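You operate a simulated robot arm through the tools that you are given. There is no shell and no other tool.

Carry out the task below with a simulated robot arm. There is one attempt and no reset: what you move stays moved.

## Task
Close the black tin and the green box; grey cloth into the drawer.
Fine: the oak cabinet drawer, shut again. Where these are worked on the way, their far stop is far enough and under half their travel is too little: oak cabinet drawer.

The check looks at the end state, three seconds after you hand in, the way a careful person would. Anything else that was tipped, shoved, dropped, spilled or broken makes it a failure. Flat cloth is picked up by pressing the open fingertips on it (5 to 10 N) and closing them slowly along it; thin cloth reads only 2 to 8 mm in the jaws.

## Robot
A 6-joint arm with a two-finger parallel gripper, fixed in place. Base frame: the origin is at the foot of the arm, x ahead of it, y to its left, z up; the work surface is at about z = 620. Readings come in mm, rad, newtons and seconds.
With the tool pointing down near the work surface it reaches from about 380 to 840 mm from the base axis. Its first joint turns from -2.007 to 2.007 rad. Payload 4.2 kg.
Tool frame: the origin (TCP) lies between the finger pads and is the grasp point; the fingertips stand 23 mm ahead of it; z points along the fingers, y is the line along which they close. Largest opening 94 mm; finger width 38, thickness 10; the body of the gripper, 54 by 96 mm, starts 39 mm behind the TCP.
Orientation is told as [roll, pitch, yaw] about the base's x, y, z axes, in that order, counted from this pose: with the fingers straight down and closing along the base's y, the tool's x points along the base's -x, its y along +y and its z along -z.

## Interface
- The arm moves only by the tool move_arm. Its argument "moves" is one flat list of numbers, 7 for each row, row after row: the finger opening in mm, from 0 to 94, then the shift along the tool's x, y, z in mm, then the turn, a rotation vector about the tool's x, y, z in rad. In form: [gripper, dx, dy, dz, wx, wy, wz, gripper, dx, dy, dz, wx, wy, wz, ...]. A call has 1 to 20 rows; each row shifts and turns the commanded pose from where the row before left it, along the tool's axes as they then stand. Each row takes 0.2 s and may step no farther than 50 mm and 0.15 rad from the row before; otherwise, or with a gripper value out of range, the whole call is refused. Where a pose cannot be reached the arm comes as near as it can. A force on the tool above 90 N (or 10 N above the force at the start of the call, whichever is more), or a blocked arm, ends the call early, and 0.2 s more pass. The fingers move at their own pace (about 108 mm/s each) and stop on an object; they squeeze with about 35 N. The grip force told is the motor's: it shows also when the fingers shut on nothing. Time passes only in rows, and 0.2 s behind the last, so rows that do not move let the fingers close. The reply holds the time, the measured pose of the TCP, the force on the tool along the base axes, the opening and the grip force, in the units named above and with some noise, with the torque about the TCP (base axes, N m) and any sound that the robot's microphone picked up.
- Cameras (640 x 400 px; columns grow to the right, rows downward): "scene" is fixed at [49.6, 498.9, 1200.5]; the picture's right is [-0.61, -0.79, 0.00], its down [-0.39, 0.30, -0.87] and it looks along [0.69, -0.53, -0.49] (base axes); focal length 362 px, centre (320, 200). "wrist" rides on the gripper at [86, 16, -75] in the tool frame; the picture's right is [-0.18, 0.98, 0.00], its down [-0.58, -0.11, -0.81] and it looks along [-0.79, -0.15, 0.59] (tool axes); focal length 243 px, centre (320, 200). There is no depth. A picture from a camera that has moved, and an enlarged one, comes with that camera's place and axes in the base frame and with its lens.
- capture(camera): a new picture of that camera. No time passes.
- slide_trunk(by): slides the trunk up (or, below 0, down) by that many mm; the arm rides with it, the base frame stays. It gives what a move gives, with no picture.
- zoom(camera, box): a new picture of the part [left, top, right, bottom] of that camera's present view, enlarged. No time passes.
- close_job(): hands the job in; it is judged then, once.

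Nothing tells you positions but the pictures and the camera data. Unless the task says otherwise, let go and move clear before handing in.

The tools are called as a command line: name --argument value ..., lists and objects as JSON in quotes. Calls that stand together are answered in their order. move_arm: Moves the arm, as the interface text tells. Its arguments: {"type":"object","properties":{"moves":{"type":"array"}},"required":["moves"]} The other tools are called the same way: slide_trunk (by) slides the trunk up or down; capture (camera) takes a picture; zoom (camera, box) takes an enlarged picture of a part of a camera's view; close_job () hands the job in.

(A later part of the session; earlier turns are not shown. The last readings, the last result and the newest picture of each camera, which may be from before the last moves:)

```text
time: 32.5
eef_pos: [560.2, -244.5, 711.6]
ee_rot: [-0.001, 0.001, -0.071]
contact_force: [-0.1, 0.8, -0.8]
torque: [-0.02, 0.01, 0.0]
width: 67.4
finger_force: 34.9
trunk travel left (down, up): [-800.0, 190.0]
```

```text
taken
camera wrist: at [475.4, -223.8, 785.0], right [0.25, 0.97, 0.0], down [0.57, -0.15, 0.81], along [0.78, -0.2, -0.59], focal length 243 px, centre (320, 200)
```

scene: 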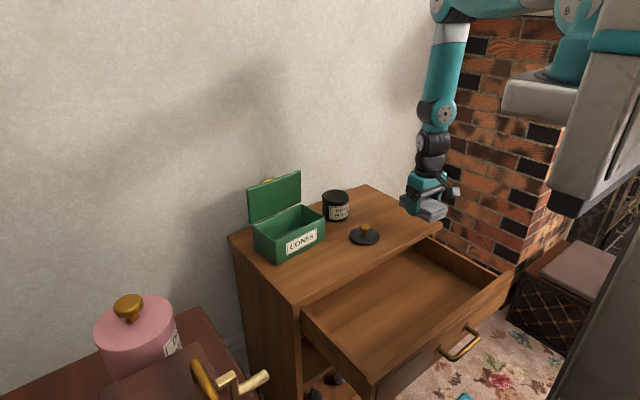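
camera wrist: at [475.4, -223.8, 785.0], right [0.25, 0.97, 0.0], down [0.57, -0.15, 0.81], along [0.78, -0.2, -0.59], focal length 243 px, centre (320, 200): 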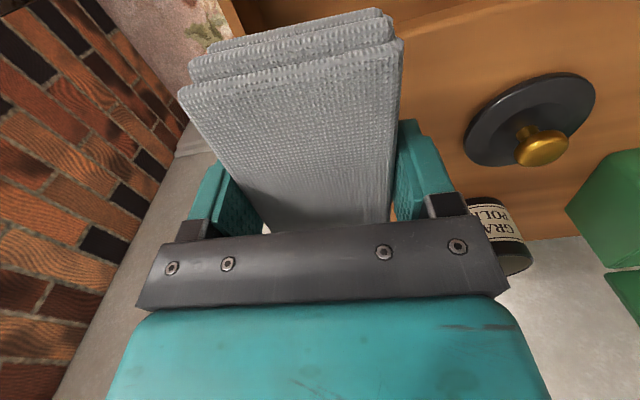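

The cloth is firmly held. I continue to above the drawer at about x 450, y −130.

move_arm --moves '[50, 8, 0, 0, 0, 0, 0, 50, 16, 0, 0, 0, 0, 0, 50, 18, 4, 0, 0, 0, 0, 50, 18, 8, 0, 0, 0, 0, 50, 18, 12, 0, 0, 0, 0, 50, 14, 14, 0, 0, 0, 0, 50, 12, 16, 0, 0, 0, 0, 50, 8, 16, 0, 0, 0, 0, 50, 0, 16, 0, 0, 0, 0, 50, 0, 12, 0, 0, 0, 0, 50, 0, 8, 0, 0, 0, 0, 50, 0, 0, 0, 0, 0, 0]'

capture --camera "scene"

capture --camera "wrist"

```text
time: 35.1
eef_pos: [455.1, -132.1, 710.9]
ee_rot: [0.0, 0.002, -0.072]
contact_force: [1.0, -0.4, -0.8]
torque: [-0.02, 0.01, 0.0]
width: 67.3
finger_force: 35.1
trunk travel left (down, up): [-800.0, 190.0]
```

```text
taken
```

scene: 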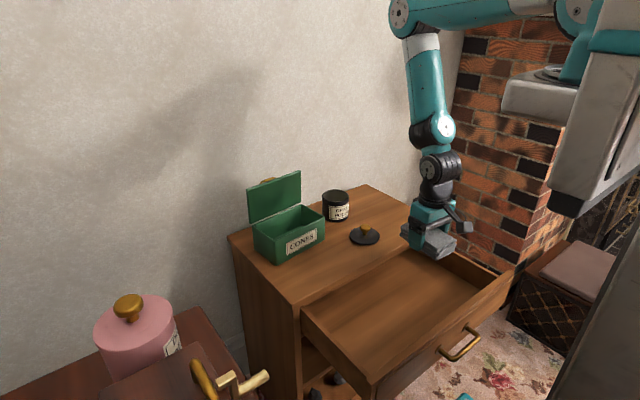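

```text
taken
camera wrist: at [370.5, -110.6, 784.9], right [0.25, 0.97, 0.0], down [0.57, -0.15, 0.81], along [0.78, -0.2, -0.59], focal length 243 px, centre (320, 200)
```

wrist: 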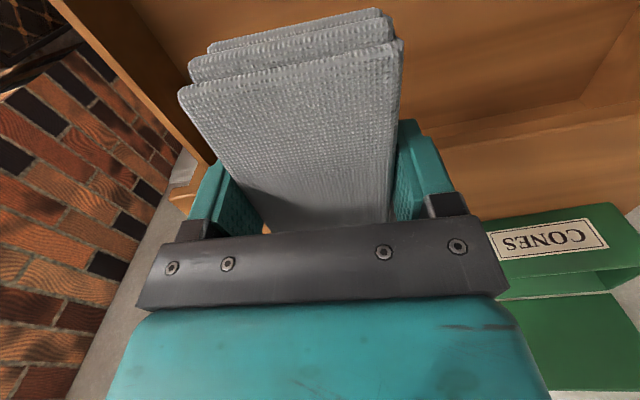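

The cloth hangs over the open drawer. I pull back 10 mm for clearance to the cabinet edge and lower it partway, then check.

move_arm --moves '[50, 10, 0, 10, 0, 0, 0, 50, 0, 0, 20, 0, 0, 0, 50, 0, 0, 20, 0, 0, 0, 50, 0, 0, 20, 0, 0, 0, 50, 0, 0, 15, 0, 0, 0, 50, 0, 0, 10, 0, 0, 0, 50, 0, 0, 0, 0, 0, 0]'

zoom --camera "scene" --box '[290, 180, 530, 380]'

capture --camera "wrist"

```text
time: 36.8
eef_pos: [444.6, -131.4, 615.2]
ee_rot: [0.0, 0.001, -0.071]
contact_force: [0.1, 0.4, -0.7]
torque: [0.03, -0.02, 0.03]
width: 67.2
finger_force: 35.0
trunk travel left (down, up): [-800.0, 190.0]
```

```text
2.00 times, centred on (410, 280) of scene
camera zoom: at [49.6, 498.9, 1200.5], right [-0.61, -0.79, 0.0], down [-0.39, 0.3, -0.87], along [0.69, -0.53, -0.49], focal length 724 px, centre (140, 40)
```

zoom: 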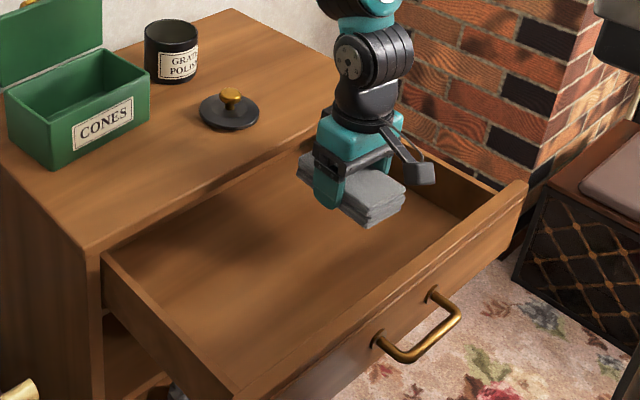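

```text
taken
camera wrist: at [360.9, -109.8, 690.0], right [0.25, 0.97, 0.0], down [0.57, -0.15, 0.81], along [0.78, -0.2, -0.59], focal length 243 px, centre (320, 200)
```

wrist: 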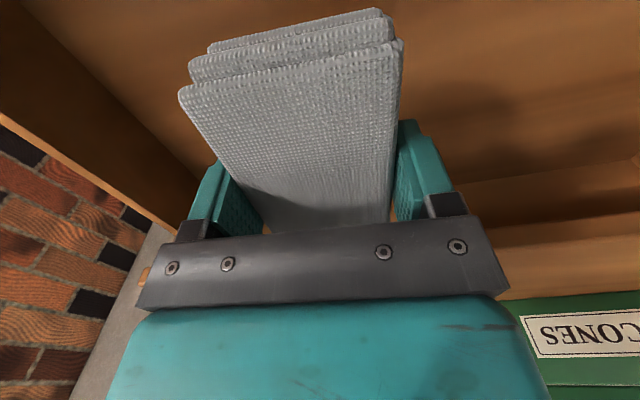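

Everything is clear of the drawer walls. I lower further to near the drawer floor.

move_arm --moves '[50, 0, 0, 15, 0, 0, 0, 50, 0, 0, 15, 0, 0, 0, 50, 0, 0, 15, 0, 0, 0, 50, 0, 0, 12, 0, 0, 0, 50, 0, 0, 8, 0, 0, 0, 50, 0, 0, 0, 0, 0, 0]'

zoom --camera "scene" --box '[360, 210, 480, 310]'

capture --camera "wrist"

```text
time: 38.1
eef_pos: [444.8, -130.2, 550.2]
ee_rot: [0.001, 0.002, -0.072]
contact_force: [-0.3, 0.5, -1.0]
torque: [0.02, 0.0, 0.01]
width: 67.3
finger_force: 34.6
trunk travel left (down, up): [-800.0, 190.0]
```

```text
4.00 times, centred on (420, 260) of scene
camera zoom: at [49.6, 498.9, 1200.5], right [-0.61, -0.79, 0.0], down [-0.39, 0.3, -0.87], along [0.69, -0.53, -0.49], focal length 1447 px, centre (-80, -40)
```

zoom: 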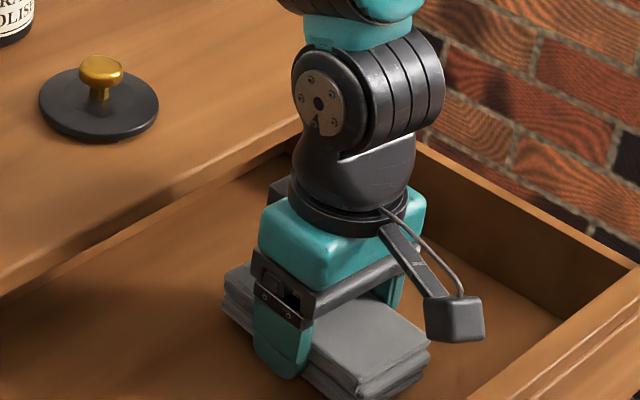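

```text
taken
camera wrist: at [361.5, -108.7, 624.8], right [0.25, 0.97, 0.0], down [0.57, -0.15, 0.81], along [0.78, -0.2, -0.59], focal length 243 px, centre (320, 200)
```

wrist: 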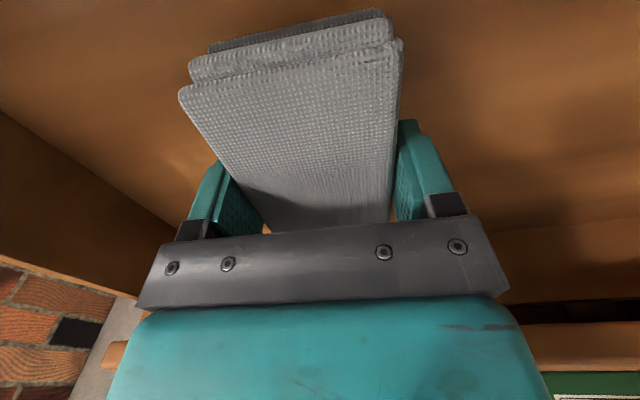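

Still free of contact. I go on in small steps and watch the force.

move_arm --moves '[50, 0, 0, 3, 0, 0, 0, 50, 0, 0, 3, 0, 0, 0, 50, 0, 0, 2, 0, 0, 0, 50, 0, 0, 0, 0, 0, 0]'

move_arm --moves '[50, 0, 0, 2, 0, 0, 0, 50, 0, 0, 2, 0, 0, 0, 50, 0, 0, 0, 0, 0, 0]'

zoom --camera "scene" --box '[360, 210, 480, 310]'

```text
time: 39.1
eef_pos: [445.5, -130.3, 543.0]
ee_rot: [0.001, 0.002, -0.071]
contact_force: [-0.5, -0.1, -0.7]
torque: [0.01, 0.01, 0.0]
width: 67.1
finger_force: 34.9
trunk travel left (down, up): [-800.0, 190.0]
```

```text
time: 40.0
eef_pos: [444.9, -131.2, 539.2]
ee_rot: [0.0, 0.001, -0.072]
contact_force: [-0.7, 0.6, -0.7]
torque: [-0.01, 0.02, 0.01]
width: 67.4
finger_force: 34.5
trunk travel left (down, up): [-800.0, 190.0]
```

```text
4.00 times, centred on (420, 260) of scene
camera zoom: at [49.6, 498.9, 1200.5], right [-0.61, -0.79, 0.0], down [-0.39, 0.3, -0.87], along [0.69, -0.53, -0.49], focal length 1447 px, centre (-80, -40)
```

zoom: 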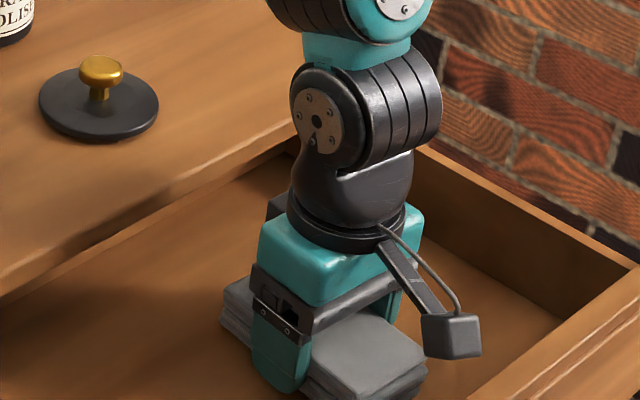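

No contact yet at z≈539. I continue down in small steps.

move_arm --moves '[50, 0, 0, 2, 0, 0, 0, 50, 0, 0, 2, 0, 0, 0, 50, 0, 0, 0, 0, 0, 0]'

move_arm --moves '[50, 0, 0, 2, 0, 0, 0, 50, 0, 0, 2, 0, 0, 0, 50, 0, 0, 0, 0, 0, 0]'

zoom --camera "scene" --box '[360, 230, 480, 330]'

```text
time: 40.8
eef_pos: [445.0, -129.9, 535.9]
ee_rot: [-0.001, 0.001, -0.071]
contact_force: [0.2, -0.1, -0.7]
torque: [-0.02, 0.0, -0.01]
width: 67.0
finger_force: 34.9
trunk travel left (down, up): [-800.0, 190.0]
```

```text
time: 41.5
eef_pos: [446.1, -131.0, 533.9]
ee_rot: [-0.001, 0.0, -0.072]
contact_force: [-1.8, 1.7, 50.0]
torque: [0.13, 0.41, 0.02]
width: 67.2
finger_force: 35.3
trunk travel left (down, up): [-800.0, 190.0]
```

```text
4.00 times, centred on (420, 280) of scene
camera zoom: at [49.6, 498.9, 1200.5], right [-0.61, -0.79, 0.0], down [-0.39, 0.3, -0.87], along [0.69, -0.53, -0.49], focal length 1447 px, centre (-80, -120)
```

zoom: 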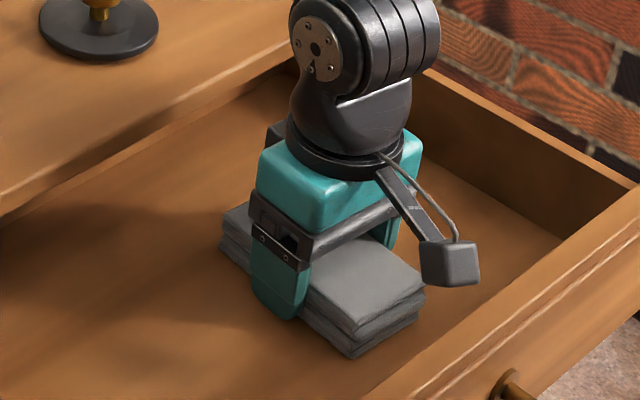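

The cloth has reached the drawer floor (50 N). I ease up 2 mm, open the jaws, and lift out straight up.

move_arm --moves '[50, 0, 0, -2, 0, 0, 0, 70, 0, 0, 0, 0, 0, 0, 80, 0, 0, 0, 0, 0, 0, 94, 0, 0, 0, 0, 0, 0, 94, 0, 0, 0, 0, 0, 0, 94, 0, 0, -8, 0, 0, 0, 94, 0, 0, -15, 0, 0, 0, 94, 0, 0, -20, 0, 0, 0]'

capture --camera "wrist"

zoom --camera "scene" --box '[360, 210, 480, 310]'

```text
time: 43.4
eef_pos: [447.0, -132.2, 576.6]
ee_rot: [-0.001, 0.001, -0.071]
contact_force: [0.5, 0.5, -0.2]
torque: [0.02, 0.01, -0.01]
width: 93.8
finger_force: 0.1
trunk travel left (down, up): [-800.0, 190.0]
```

```text
taken
camera wrist: at [361.8, -110.8, 649.6], right [0.25, 0.97, 0.0], down [0.57, -0.15, 0.8], along [0.78, -0.2, -0.59], focal length 243 px, centre (320, 200)
```

wrist: 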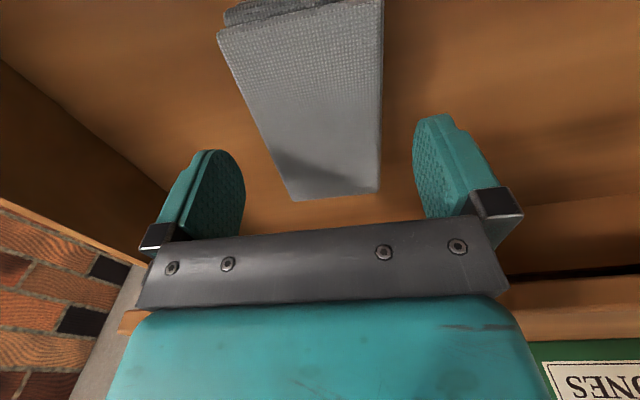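

```text
4.00 times, centred on (420, 260) of scene
camera zoom: at [49.6, 498.9, 1200.5], right [-0.61, -0.79, 0.0], down [-0.39, 0.3, -0.87], along [0.69, -0.53, -0.49], focal length 1447 px, centre (-80, -40)
```

zoom: 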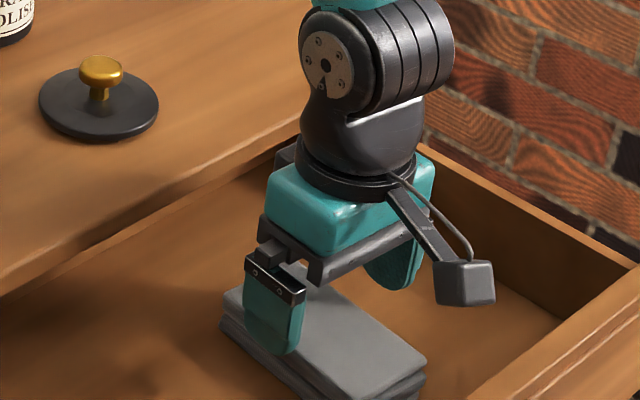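

The cloth lies flat in the drawer. I rise, turn the gripper back to close along x, and go around to the handle so the front finger can push the drawer front from the gap behind the bar.

move_arm --moves '[94, 0, 0, -40, 0, 0, 0, 94, 0, 0, -40, 0, 0, 0, 94, 0, 0, 0, 0, 0, 0.15, 94, 0, 0, 0, 0, 0, 0.15, 94, 0, 0, 0, 0, 0, 0.15, 94, 0, 0, 0, 0, 0, 0.15, 94, 0, 0, 0, 0, 0, 0.15, 94, 0, 0, 0, 0, 0, 0.15, 94, 0, 0, 0, 0, 0, 0.15, 94, 0, 0, 0, 0, 0, 0.15, 94, 0, 0, 0, 0, 0, 0.15, 94, 0, 0, 0, 0, 0, 0.15, 94, 0, 0, 0, 0, 0, 0]'

capture --camera "wrist"

zoom --camera "scene" --box '[290, 200, 530, 400]'

```text
time: 46.1
eef_pos: [444.5, -131.2, 657.3]
ee_rot: [-0.001, 0.001, -1.571]
contact_force: [-0.7, 1.1, -0.8]
torque: [0.01, -0.01, 0.0]
width: 94.0
finger_force: 0.0
trunk travel left (down, up): [-800.0, 190.0]
```

```text
taken
camera wrist: at [462.2, -45.4, 730.2], right [0.98, -0.19, 0.0], down [-0.11, -0.58, 0.81], along [-0.15, -0.79, -0.59], focal length 243 px, centre (320, 200)
```

wrist: 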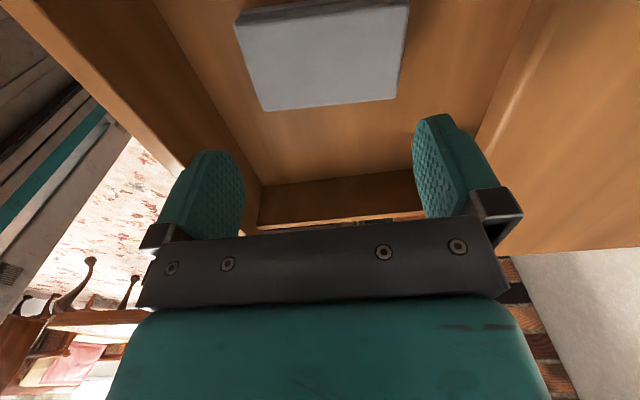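

```text
2.00 times, centred on (410, 300) of scene
camera zoom: at [49.6, 498.9, 1200.5], right [-0.61, -0.79, 0.0], down [-0.39, 0.3, -0.87], along [0.69, -0.53, -0.49], focal length 724 px, centre (140, 0)
```

zoom: 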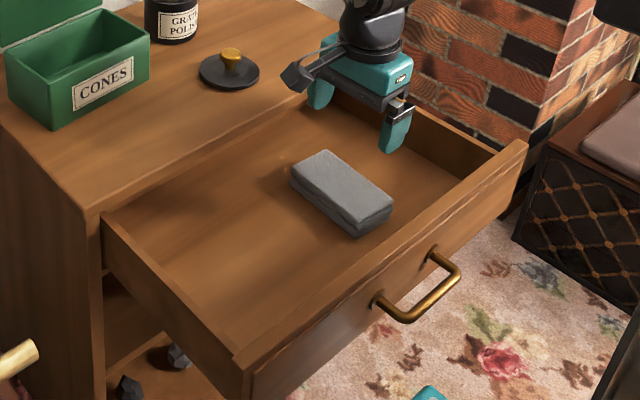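

The cloth rests in the drawer. Now I move back over the drawer front, staying above its top edge.

move_arm --moves '[94, 12, -40, 0, 0, 0, 0, 94, 12, -40, 0, 0, 0, 0, 94, 12, -40, 0, 0, 0, 0, 94, 12, -40, 0, 0, 0, 0, 94, 11, -40, 0, 0, 0, 0, 94, 0, -6, 0, 0, 0, 0, 94, 0, 0, 0, 0, 0, 0]'

capture --camera "wrist"

zoom --camera "scene" --box '[290, 200, 530, 400]'

```text
time: 47.8
eef_pos: [240.2, -73.6, 656.9]
ee_rot: [-0.002, 0.0, -1.57]
contact_force: [0.1, 0.3, 0.1]
torque: [0.01, -0.01, -0.03]
width: 94.0
finger_force: 0.1
trunk travel left (down, up): [-800.0, 190.0]
```

```text
taken
camera wrist: at [257.3, 11.8, 729.8], right [0.98, -0.18, 0.0], down [-0.11, -0.58, 0.81], along [-0.15, -0.79, -0.59], focal length 243 px, centre (320, 200)
```

wrist: 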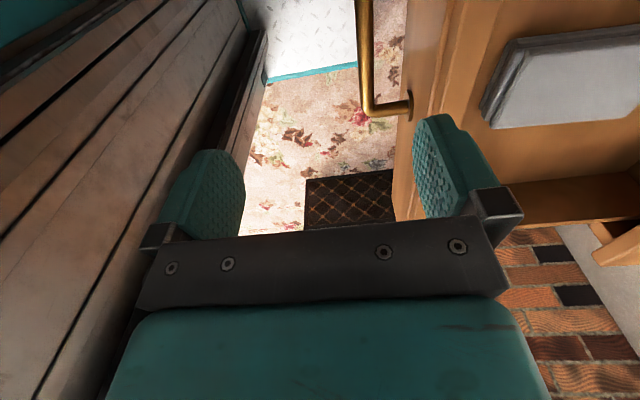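

```text
2.00 times, centred on (410, 300) of scene
camera zoom: at [49.6, 498.9, 1200.5], right [-0.61, -0.79, 0.0], down [-0.39, 0.3, -0.87], along [0.69, -0.53, -0.49], focal length 724 px, centre (140, 0)
```

zoom: 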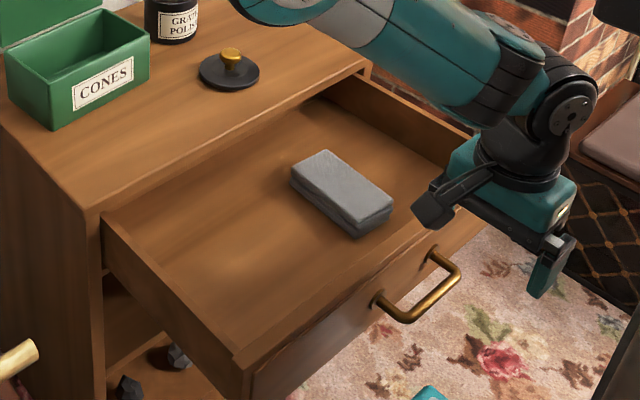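

The bar is at x≈276 and the drawer face at x≈308, so the front finger drops into the gap. I descend there and check contact.

move_arm --moves '[94, 0, 2, 20, 0, 0, 0, 94, 0, 0, 25, 0, 0, 0, 94, 0, 0, 25, 0, 0, 0, 94, 0, 0, 20, 0, 0, 0, 94, 0, 0, 12, 0, 0, 0, 94, 0, 0, 0, 0, 0, 0]'

capture --camera "wrist"

```text
time: 49.1
eef_pos: [240.0, -71.5, 553.9]
ee_rot: [-0.001, 0.001, -1.569]
contact_force: [-0.1, 0.1, -0.9]
torque: [0.01, -0.01, -0.01]
width: 94.2
finger_force: 0.1
trunk travel left (down, up): [-800.0, 190.0]
```

```text
taken
camera wrist: at [258.0, 14.2, 628.4], right [0.98, -0.18, 0.0], down [-0.11, -0.58, 0.81], along [-0.15, -0.79, -0.59], focal length 243 px, centre (320, 200)
```

wrist: 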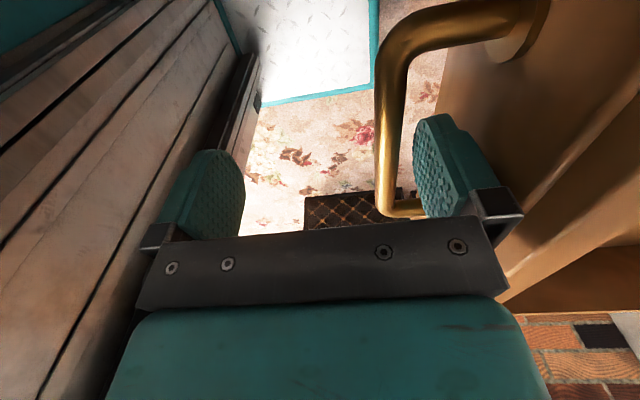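

The finger sits in the gap. I push the drawer in with steady small steps.

move_arm --moves '[94, 0, 8, 0, 0, 0, 0, 94, 0, 8, 0, 0, 0, 0, 94, 0, 10, 0, 0, 0, 0, 94, 0, 10, 0, 0, 0, 0, 94, 0, 10, 0, 0, 0, 0, 94, 0, 10, 0, 0, 0, 0, 94, 0, 10, 0, 0, 0, 0, 94, 0, 10, 0, 0, 0, 0, 94, 0, 10, 0, 0, 0, 0, 94, 0, 10, 0, 0, 0, 0, 94, 0, 10, 0, 0, 0, 0, 94, 0, 10, 0, 0, 0, 0]'

capture --camera "wrist"

zoom --camera "scene" --box '[290, 200, 530, 400]'

```text
time: 51.8
eef_pos: [357.2, -71.8, 554.6]
ee_rot: [0.001, -0.001, -1.57]
contact_force: [-0.6, 0.3, 1.2]
torque: [0.03, -0.04, -0.01]
width: 93.6
finger_force: 0.0
trunk travel left (down, up): [-800.0, 190.0]
```

```text
taken
camera wrist: at [374.6, 14.3, 628.0], right [0.98, -0.18, 0.0], down [-0.11, -0.58, 0.81], along [-0.15, -0.79, -0.59], focal length 243 px, centre (320, 200)
```

wrist: 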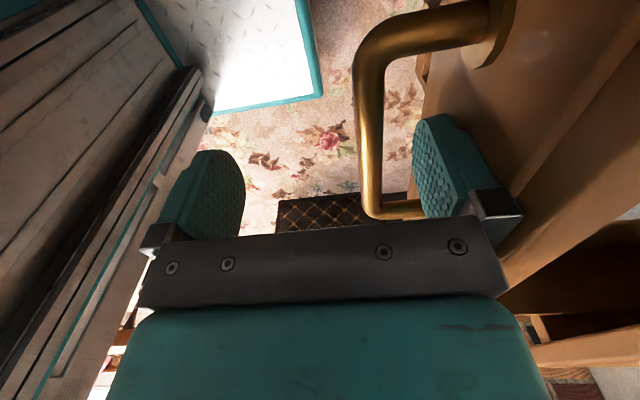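

```text
2.00 times, centred on (410, 300) of scene
camera zoom: at [49.6, 498.9, 1200.5], right [-0.61, -0.79, 0.0], down [-0.39, 0.3, -0.87], along [0.69, -0.53, -0.49], focal length 724 px, centre (140, 0)
```

zoom: 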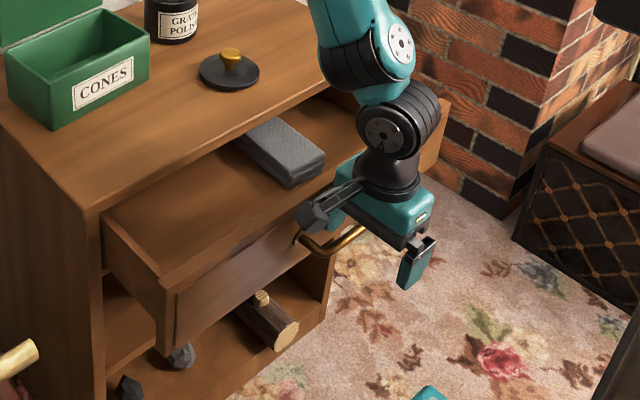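

The drawer is closing with the cloth inside. I continue, slowing down towards the end.

move_arm --moves '[94, 0, 10, 0, 0, 0, 0, 94, 0, 10, 0, 0, 0, 0, 94, 0, 10, 0, 0, 0, 0, 94, 0, 10, 0, 0, 0, 0, 94, 0, 10, 0, 0, 0, 0, 94, 0, 10, 0, 0, 0, 0, 94, 0, 10, 0, 0, 0, 0, 94, 0, 10, 0, 0, 0, 0, 94, 0, 8, 0, 0, 0, 0, 94, 0, 6, 0, 0, 0, 0, 94, 0, 4, 0, 0, 0, 0]'

capture --camera "wrist"

zoom --camera "scene" --box '[290, 200, 490, 350]'

```text
time: 54.1
eef_pos: [457.0, -70.8, 555.3]
ee_rot: [-0.001, 0.0, -1.57]
contact_force: [-2.2, 1.0, 0.9]
torque: [-0.07, -0.07, 0.04]
width: 92.9
finger_force: 0.0
trunk travel left (down, up): [-800.0, 190.0]
```

```text
taken
camera wrist: at [472.8, 14.5, 628.8], right [0.98, -0.18, 0.0], down [-0.11, -0.58, 0.81], along [-0.15, -0.79, -0.59], focal length 243 px, centre (320, 200)
```

wrist: 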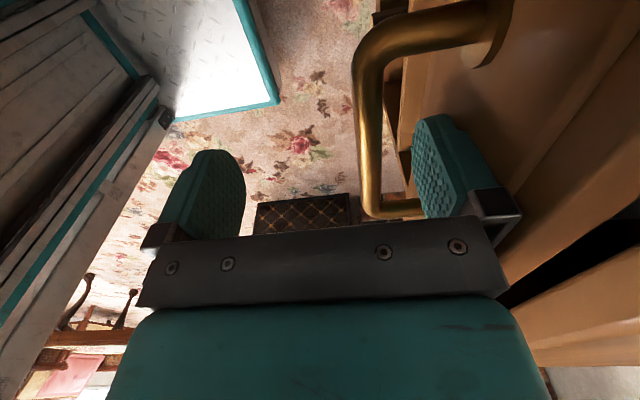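

```text
2.67 times, centred on (390, 275) of scene
camera zoom: at [49.6, 498.9, 1200.5], right [-0.61, -0.79, 0.0], down [-0.39, 0.3, -0.87], along [0.69, -0.53, -0.49], focal length 965 px, centre (133, 0)
```

zoom: 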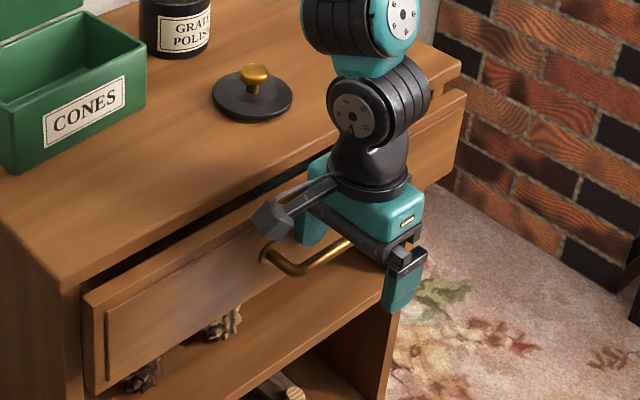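

The drawer is about 17–20 mm from shut. I push on in 3 mm steps and watch the force.

move_arm --moves '[94, 0, 4, 0, 0, 0, 0, 94, 0, 4, 0, 0, 0, 0, 94, 0, 3, 0, 0, 0, 0, 94, 0, 2, 0, 0, 0, 0, 94, 0, 0, 0, 0, 0, 0]'

capture --camera "wrist"

zoom --camera "scene" --box '[290, 200, 490, 350]'

```text
time: 55.4
eef_pos: [468.7, -71.3, 554.6]
ee_rot: [-0.002, 0.002, -1.571]
contact_force: [-2.6, 0.2, -0.8]
torque: [0.05, -0.02, -0.05]
width: 93.2
finger_force: 0.0
trunk travel left (down, up): [-800.0, 190.0]
```

```text
taken
camera wrist: at [485.4, 14.3, 628.1], right [0.98, -0.18, 0.0], down [-0.11, -0.58, 0.81], along [-0.15, -0.79, -0.59], focal length 243 px, centre (320, 200)
```

wrist: 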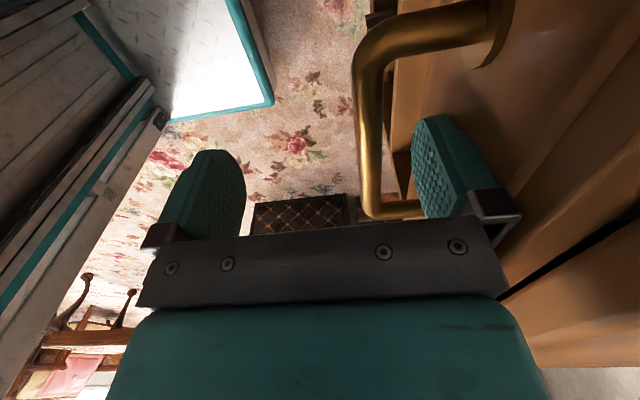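

```text
2.67 times, centred on (390, 275) of scene
camera zoom: at [49.6, 498.9, 1200.5], right [-0.61, -0.79, 0.0], down [-0.39, 0.3, -0.87], along [0.69, -0.53, -0.49], focal length 965 px, centre (133, 0)
```

zoom: 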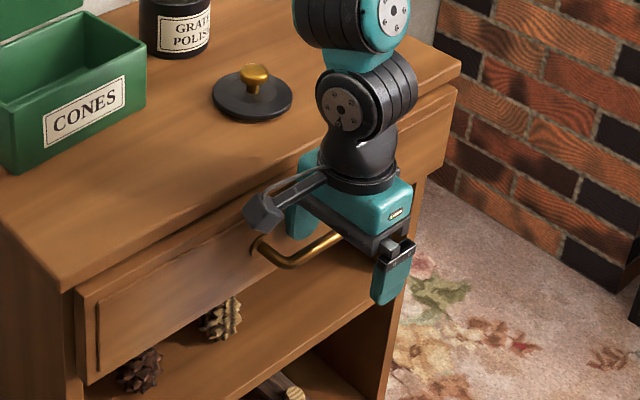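

A narrow gap remains. I continue in 2 mm steps until resistance rises.

move_arm --moves '[94, 0, 2, 0, 0, 0, 0, 94, 0, 2, 0, 0, 0, 0, 94, 0, 0, 0, 0, 0, 0]'

move_arm --moves '[94, 0, 2, 0, 0, 0, 0, 94, 0, 1, 0, 0, 0, 0, 94, 0, 0, 0, 0, 0, 0]'

zoom --camera "wrist" --box '[400, 100, 640, 400]'

zoom --camera "scene" --box '[290, 200, 490, 350]'

```text
time: 56.1
eef_pos: [471.0, -70.2, 554.6]
ee_rot: [-0.003, 0.0, -1.569]
contact_force: [-3.0, 1.3, 0.2]
torque: [-0.03, -0.13, 0.01]
width: 93.0
finger_force: 0.1
trunk travel left (down, up): [-800.0, 190.0]
```

```text
time: 57.0
eef_pos: [474.2, -72.1, 555.6]
ee_rot: [-0.005, -0.002, -1.569]
contact_force: [-10.0, 4.0, 1.6]
torque: [-0.24, -0.61, 0.07]
width: 89.5
finger_force: 0.1
trunk travel left (down, up): [-800.0, 190.0]
```

```text
1.33 times, centred on (520, 250) of wrist
camera zoom: at [491.3, 14.0, 628.1], right [0.98, -0.18, 0.0], down [-0.11, -0.58, 0.81], along [-0.15, -0.79, -0.59], focal length 324 px, centre (53, 133)
```

zoom: 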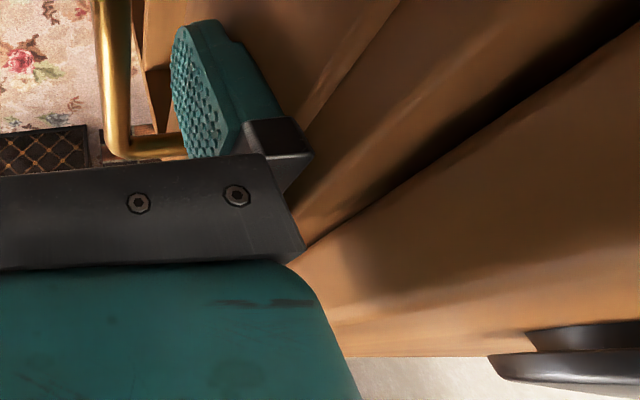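

```text
2.67 times, centred on (390, 275) of scene
camera zoom: at [49.6, 498.9, 1200.5], right [-0.61, -0.79, 0.0], down [-0.39, 0.3, -0.87], along [0.69, -0.53, -0.49], focal length 965 px, centre (133, 0)
```

zoom: 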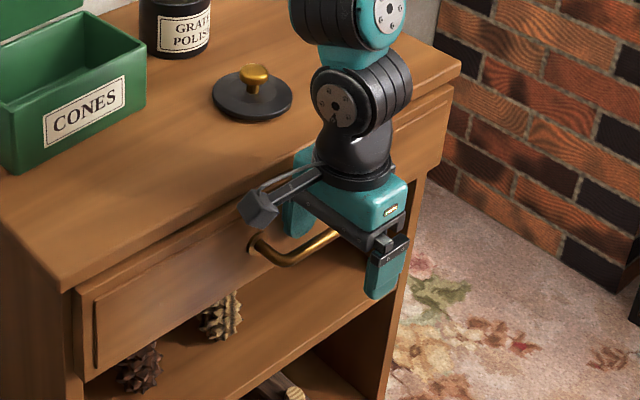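

The resistance has risen to 10 N, so the drawer should be at its stop. I compare the handle with its first picture.

zoom --camera "scene" --box '[340, 240, 440, 320]'

zoom --camera "scene" --box '[280, 220, 460, 400]'

```text
5.00 times, centred on (390, 280) of scene
camera zoom: at [49.6, 498.9, 1200.5], right [-0.61, -0.79, 0.0], down [-0.39, 0.3, -0.87], along [0.69, -0.53, -0.49], focal length 1809 px, centre (-30, -200)
```

zoom: 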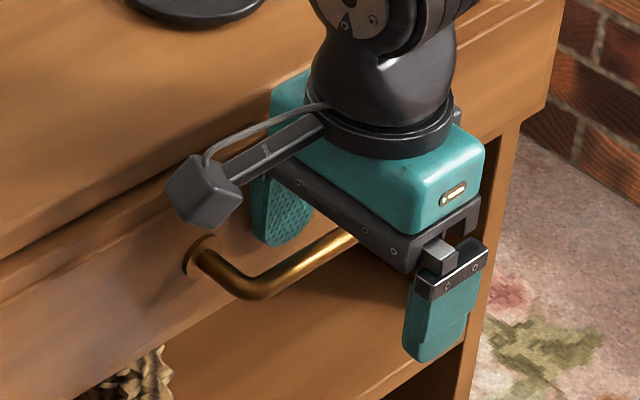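

```text
2.22 times, centred on (370, 310) of scene
camera zoom: at [49.6, 498.9, 1200.5], right [-0.61, -0.79, 0.0], down [-0.39, 0.3, -0.87], along [0.69, -0.53, -0.49], focal length 804 px, centre (209, -44)
```

zoom: 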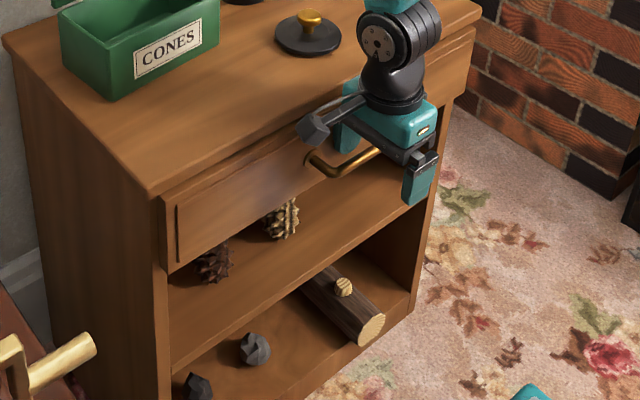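

The handle is back exactly where it was at the start, so the drawer is shut. I back off 7 mm and lift straight out.

move_arm --moves '[94, 0, -4, 0, 0, 0, 0, 94, 0, -4, 0, 0, 0, 0, 94, 0, 0, -20, 0, 0, 0, 94, 0, 0, -30, 0, 0, 0, 94, 0, 0, -40, 0, 0, 0, 94, 0, 0, -40, 0, 0, 0, 94, 0, 0, -40, 0, 0, 0]'

zoom --camera "scene" --box '[280, 220, 460, 400]'

zoom --camera "scene" --box '[220, 160, 460, 310]'

```text
time: 58.5
eef_pos: [467.1, -71.7, 724.8]
ee_rot: [-0.001, 0.0, -1.57]
contact_force: [0.2, 0.2, 0.1]
torque: [-0.05, 0.04, 0.01]
width: 93.9
finger_force: 0.1
trunk travel left (down, up): [-800.0, 190.0]
```

```text
2.22 times, centred on (370, 310) of scene
camera zoom: at [49.6, 498.9, 1200.5], right [-0.61, -0.79, 0.0], down [-0.39, 0.3, -0.87], along [0.69, -0.53, -0.49], focal length 804 px, centre (209, -44)
```

zoom: 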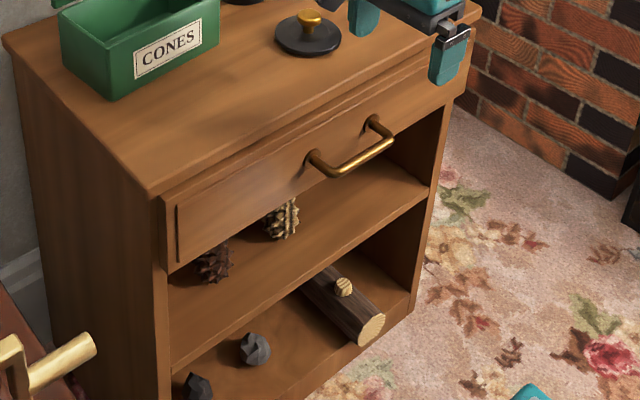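

```text
2.67 times, centred on (340, 235) of scene
camera zoom: at [49.6, 498.9, 1200.5], right [-0.61, -0.79, 0.0], down [-0.39, 0.3, -0.87], along [0.69, -0.53, -0.49], focal length 965 px, centre (267, 107)
```

zoom: 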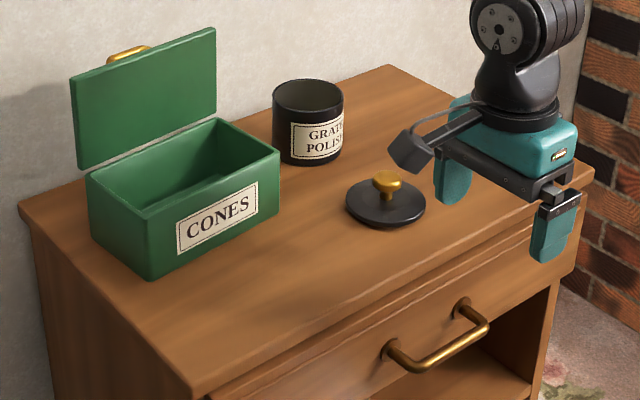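

The drawer is shut with the cloth inside, and everything else is undisturbed. Next is the tin lid: I turn the gripper back, rise, and lower the trunk again for more forward reach.

move_arm --moves '[94, 0, 0, -14, 0, 0, -0.1428, 94, 0, 0, -14, 0, 0, -0.1428, 94, 0, 0, -14, 0, 0, -0.1428, 94, 0, 0, -14, 0, 0, -0.1428, 94, 0, 0, -14, 0, 0, -0.1428, 94, 0, 0, -14, 0, 0, -0.1428, 94, 0, 0, -14, 0, 0, -0.1428, 94, 0, 0, -14, 0, 0, -0.1428, 94, 0, 0, -14, 0, 0, -0.1428, 94, 0, 0, -14, 0, 0, -0.1428, 94, 0, 0, -14, 0, 0, -0.1428, 94, 0, 0, 0, 0, 0, 0]'

slide_trunk --by -120

capture --camera "wrist"

```text
time: 61.1
eef_pos: [467.3, -71.4, 879.0]
ee_rot: [0.001, 0.003, 0.003]
contact_force: [0.2, -0.2, 0.2]
torque: [0.04, -0.02, 0.03]
width: 93.8
finger_force: 0.1
trunk travel left (down, up): [-800.0, 190.0]
```

```text
time: 62.6
eef_pos: [467.8, -71.9, 757.2]
ee_rot: [0.0, 0.002, 0.0]
contact_force: [-0.4, 0.2, -0.6]
torque: [-0.01, 0.05, 0.0]
width: 94.2
finger_force: 0.3
trunk travel left (down, up): [-680.0, 310.0]
```

```text
taken
camera wrist: at [381.4, -56.5, 832.1], right [0.18, 0.98, 0.0], down [0.58, -0.11, 0.81], along [0.79, -0.15, -0.59], focal length 243 px, centre (320, 200)
```

wrist: 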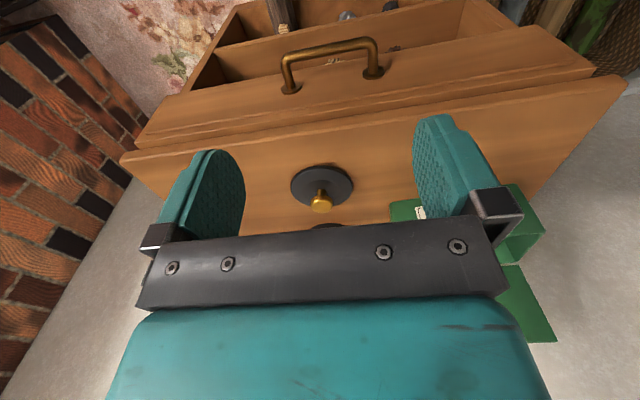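

The shut drawer looks right from the front. I move forward and up a bit for a precise view of the lid and the tin.

move_arm --moves '[94, -30, -6, -10, 0, 0, 0, 94, -30, -6, -10, 0, 0, 0, 94, -12, -6, -10, 0, 0, 0, 94, 0, 0, 0, 0, 0, 0]'

capture --camera "wrist"

zoom --camera "wrist" --box '[240, 80, 440, 230]'

zoom --camera "scene" --box '[310, 175, 400, 255]'

```text
time: 63.6
eef_pos: [539.8, -87.7, 789.2]
ee_rot: [-0.001, 0.001, 0.001]
contact_force: [0.3, -1.0, 0.6]
torque: [-0.02, 0.03, 0.02]
width: 93.9
finger_force: 0.1
trunk travel left (down, up): [-680.0, 310.0]
```

```text
taken
camera wrist: at [454.6, -73.7, 863.0], right [0.18, 0.98, 0.0], down [0.58, -0.11, 0.81], along [0.79, -0.15, -0.59], focal length 243 px, centre (320, 200)
```

wrist: 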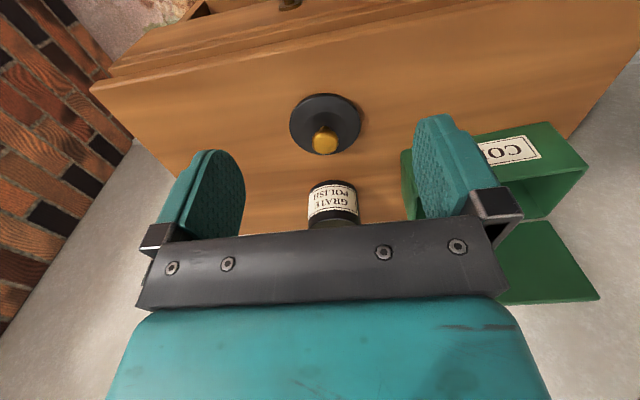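

```text
2.67 times, centred on (340, 155) of wrist
camera zoom: at [454.6, -73.7, 863.0], right [0.18, 0.98, 0.0], down [0.58, -0.11, 0.81], along [0.79, -0.15, -0.59], focal length 647 px, centre (267, 320)
```

zoom: 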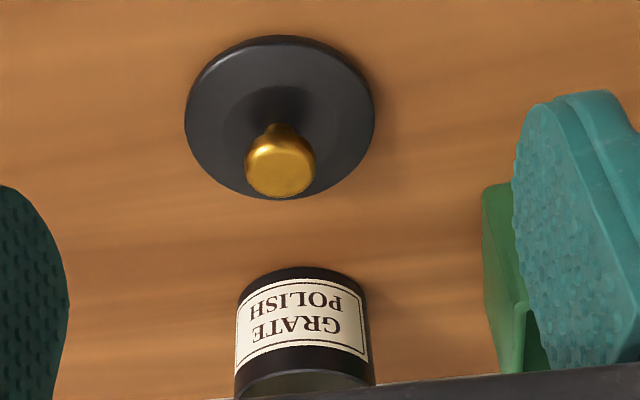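

```text
5.00 times, centred on (355, 215) of scene
camera zoom: at [49.6, 498.9, 1200.5], right [-0.61, -0.79, 0.0], down [-0.39, 0.3, -0.87], along [0.69, -0.53, -0.49], focal length 1809 px, centre (145, 125)
```

zoom: 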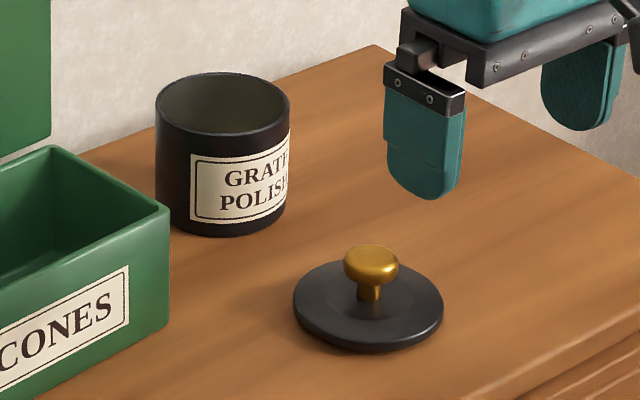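

The lid's knob is at roughly (631, −100) with its head around z≈652, and the tin around (771, −108) with its rim at z≈687. I go further forward to measure the tin from above before picking up the lid.

move_arm --moves '[94, -35, -4, -3, 0, 0, 0, 94, -35, -4, -3, 0, 0, 0, 94, -35, -4, -3, 0, 0, 0, 94, -35, -4, -3, 0, 0, 0, 94, 0, 0, 0, 0, 0, 0, 94, 0, 0, 0, 0, 0, 0]'

capture --camera "wrist"

zoom --camera "wrist" --box '[250, 60, 410, 200]'

```text
time: 65.0
eef_pos: [680.1, -102.9, 801.2]
ee_rot: [-0.001, 0.001, 0.0]
contact_force: [-0.5, -0.5, 0.1]
torque: [0.04, 0.0, -0.01]
width: 94.0
finger_force: 0.0
trunk travel left (down, up): [-680.0, 310.0]
```

```text
taken
camera wrist: at [594.5, -88.8, 874.8], right [0.18, 0.98, 0.0], down [0.58, -0.11, 0.81], along [0.79, -0.15, -0.59], focal length 243 px, centre (320, 200)
```

wrist: 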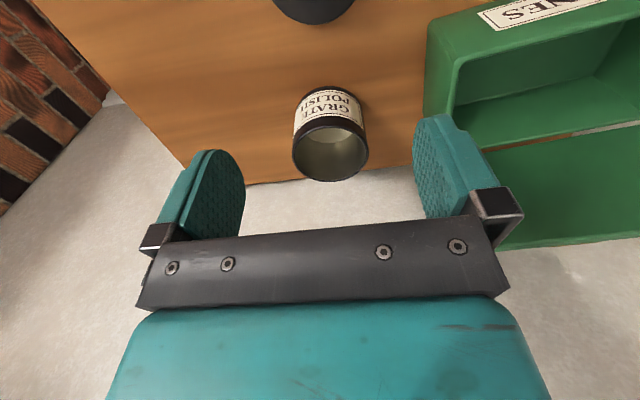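

```text
2.86 times, centred on (330, 130) of wrist
camera zoom: at [594.5, -88.8, 874.8], right [0.18, 0.98, 0.0], down [0.58, -0.11, 0.81], along [0.79, -0.15, -0.59], focal length 693 px, centre (291, 400)
```

zoom: 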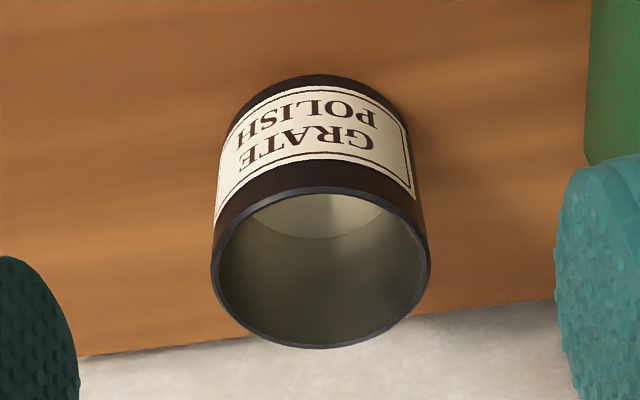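

The tin's centre is at about (772, −110), rim z≈688, outer diameter 79. Now I go back over the lid's knob with a narrower opening.

move_arm --moves '[70, 16, 1, 27, 0, 0, 0, 70, 16, 1, 27, 0, 0, 0, 60, 16, 1, 27, 0, 0, 0, 60, 0, 0, 0, 0, 0, 0, 60, 0, 0, 0, 0, 0, 0]'

capture --camera "wrist"

zoom --camera "scene" --box '[310, 165, 410, 255]'

```text
time: 66.2
eef_pos: [630.8, -102.1, 721.2]
ee_rot: [0.001, 0.003, 0.0]
contact_force: [1.0, -0.1, -0.3]
torque: [0.01, 0.04, 0.0]
width: 60.0
finger_force: 0.0
trunk travel left (down, up): [-680.0, 310.0]
```

```text
taken
camera wrist: at [545.4, -85.8, 794.4], right [0.18, 0.98, 0.0], down [0.58, -0.11, 0.81], along [0.79, -0.15, -0.59], focal length 243 px, centre (320, 200)
```

wrist: 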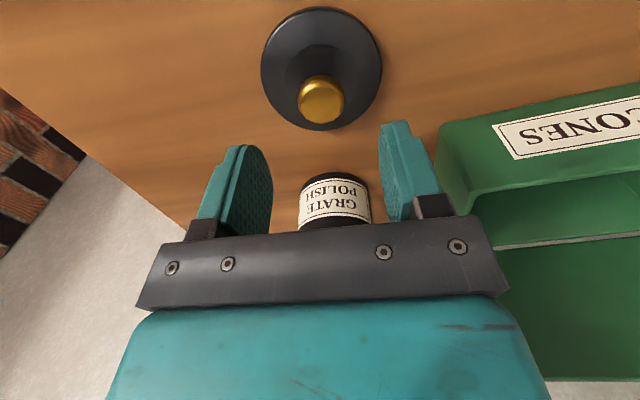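

```text
4.44 times, centred on (360, 210) of scene
camera zoom: at [49.6, 498.9, 1200.5], right [-0.61, -0.79, 0.0], down [-0.39, 0.3, -0.87], along [0.69, -0.53, -0.49], focal length 1608 px, centre (142, 156)
```

zoom: 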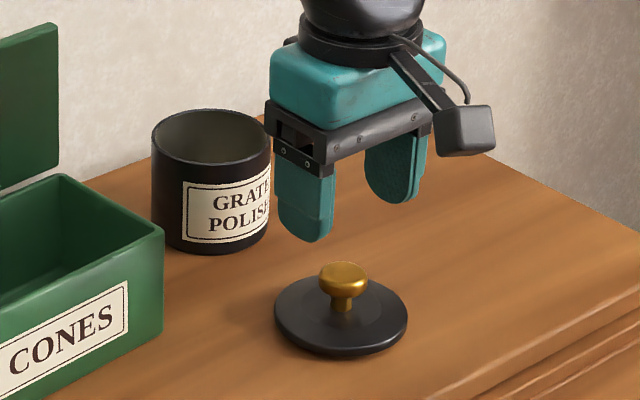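

The jaws are nearly centred over the knob; I correct by 1–2 mm and lower so the pads are at the knob's head.

move_arm --moves '[60, -1, 1.8, 20, 0, 0, 0, 60, 0, 0, 20, 0, 0, 0, 60, 0, 0, 15, 0, 0, 0, 60, 0, 0, 8, 0, 0, 0, 60, 0, 0, 0, 0, 0, 0, 60, 0, 0, 0, 0, 0, 0]'

capture --camera "wrist"

zoom --camera "scene" --box '[320, 175, 410, 255]'

```text
time: 67.7
eef_pos: [631.6, -101.2, 655.6]
ee_rot: [0.001, 0.001, 0.0]
contact_force: [-1.2, -0.8, 5.1]
torque: [0.0, -0.02, 0.02]
width: 60.3
finger_force: 0.0
trunk travel left (down, up): [-680.0, 310.0]
```

```text
taken
camera wrist: at [546.5, -85.2, 729.5], right [0.18, 0.98, 0.0], down [0.58, -0.11, 0.81], along [0.79, -0.15, -0.59], focal length 243 px, centre (320, 200)
```

wrist: 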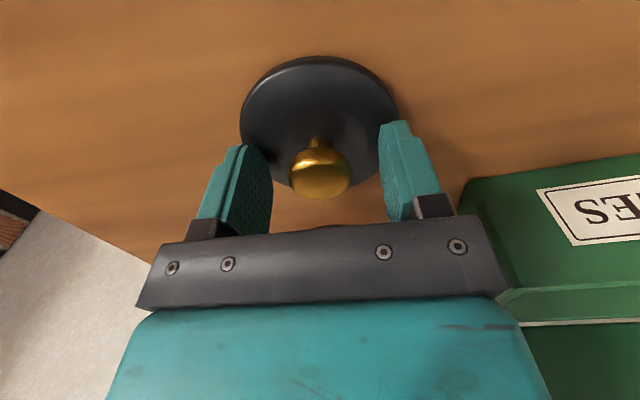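

```text
5.00 times, centred on (365, 215) of scene
camera zoom: at [49.6, 498.9, 1200.5], right [-0.61, -0.79, 0.0], down [-0.39, 0.3, -0.87], along [0.69, -0.53, -0.49], focal length 1809 px, centre (95, 125)
```

zoom: 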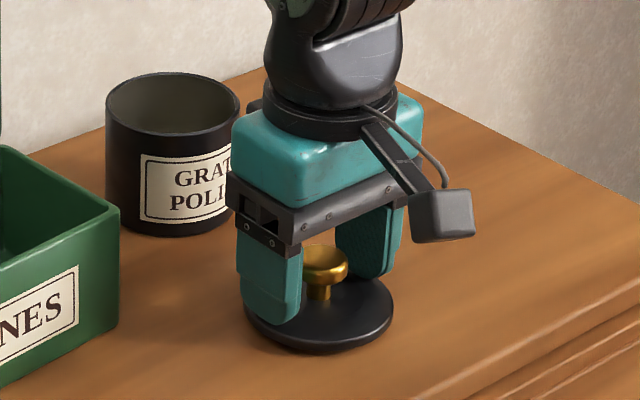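

The tips just touch the lid (5 N), so I lift 2 mm and close on the knob.

move_arm --moves '[60, 0, 0, -2.5, 0, 0, 0, 45, 0, 0, 0, 0, 0, 0, 36, 0, 0, 0, 0, 0, 0, 32, 0, 0, 0, 0, 0, 0, 26, 0, 0, 0, 0, 0, 0, 10, 0, 0, 0, 0, 0, 0, 10, 0, 0, 0, 0, 0, 0]'

capture --camera "wrist"

zoom --camera "scene" --box '[320, 175, 410, 255]'

```text
time: 69.2
eef_pos: [632.3, -100.5, 658.3]
ee_rot: [0.0, 0.0, 0.001]
contact_force: [-0.1, 0.7, -0.4]
torque: [0.02, -0.02, 0.0]
width: 28.5
finger_force: 35.7
trunk travel left (down, up): [-680.0, 310.0]
```

```text
taken
camera wrist: at [546.3, -85.0, 732.3], right [0.18, 0.98, 0.0], down [0.58, -0.11, 0.81], along [0.79, -0.15, -0.59], focal length 243 px, centre (320, 200)
```

wrist: 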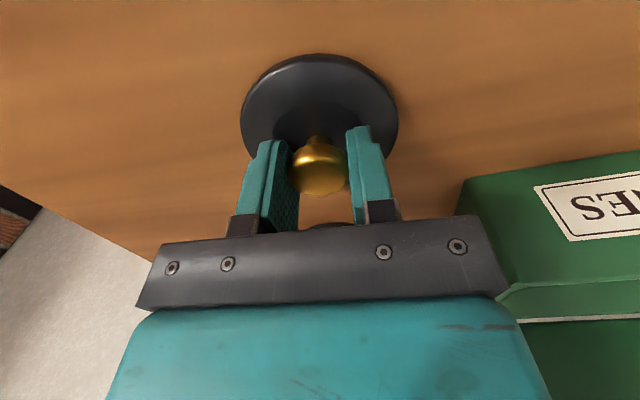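

```text
5.00 times, centred on (365, 215) of scene
camera zoom: at [49.6, 498.9, 1200.5], right [-0.61, -0.79, 0.0], down [-0.39, 0.3, -0.87], along [0.69, -0.53, -0.49], focal length 1809 px, centre (95, 125)
```

zoom: 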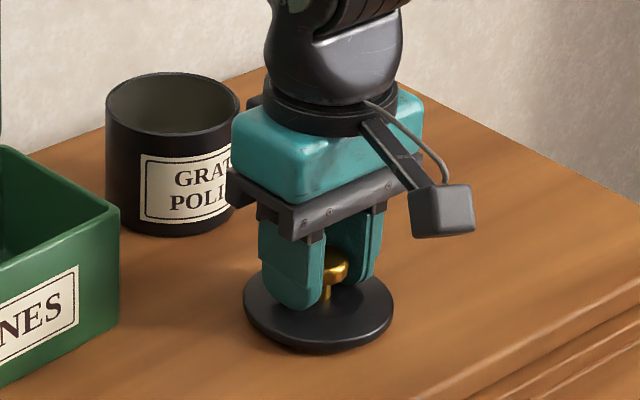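

The knob is gripped firmly at 28.5 mm. I lift the lid slowly and check that it hangs level.

move_arm --moves '[10, 0, 0, -4, 0, 0, 0, 10, 0, 0, -6, 0, 0, 0, 10, 0, 0, -10, 0, 0, 0, 10, 0, 0, -15, 0, 0, 0, 10, 0, 0, -15, 0, 0, 0, 10, 0, 0, -15, 0, 0, 0, 10, 0, 0, -15, 0, 0, 0, 10, 0, 0, -12, 0, 0, 0, 10, 0, 0, 0, 0, 0, 0]'

capture --camera "wrist"

zoom --camera "scene" --box '[310, 155, 410, 245]'

```text
time: 71.2
eef_pos: [631.7, -99.8, 749.4]
ee_rot: [0.001, 0.001, -0.001]
contact_force: [-0.3, -0.4, -0.5]
torque: [0.01, 0.03, -0.02]
width: 28.4
finger_force: 35.4
trunk travel left (down, up): [-680.0, 310.0]
```

```text
taken
camera wrist: at [546.0, -84.5, 824.6], right [0.18, 0.98, 0.0], down [0.58, -0.11, 0.81], along [0.79, -0.15, -0.59], focal length 243 px, centre (320, 200)
```

wrist: 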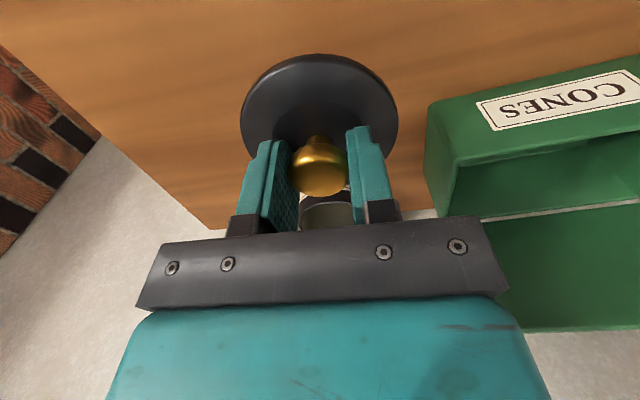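

```text
4.44 times, centred on (360, 200) of scene
camera zoom: at [49.6, 498.9, 1200.5], right [-0.61, -0.79, 0.0], down [-0.39, 0.3, -0.87], along [0.69, -0.53, -0.49], focal length 1608 px, centre (142, 200)
```

zoom: 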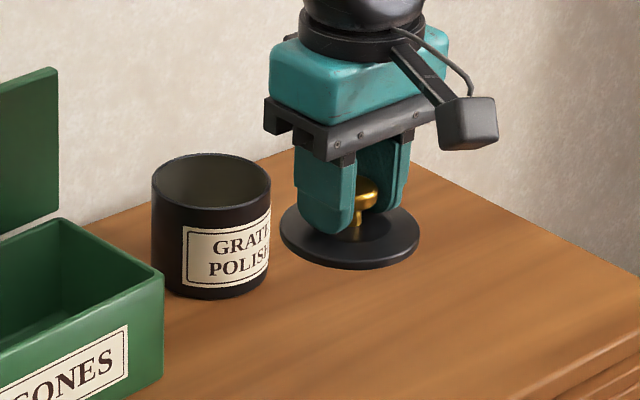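

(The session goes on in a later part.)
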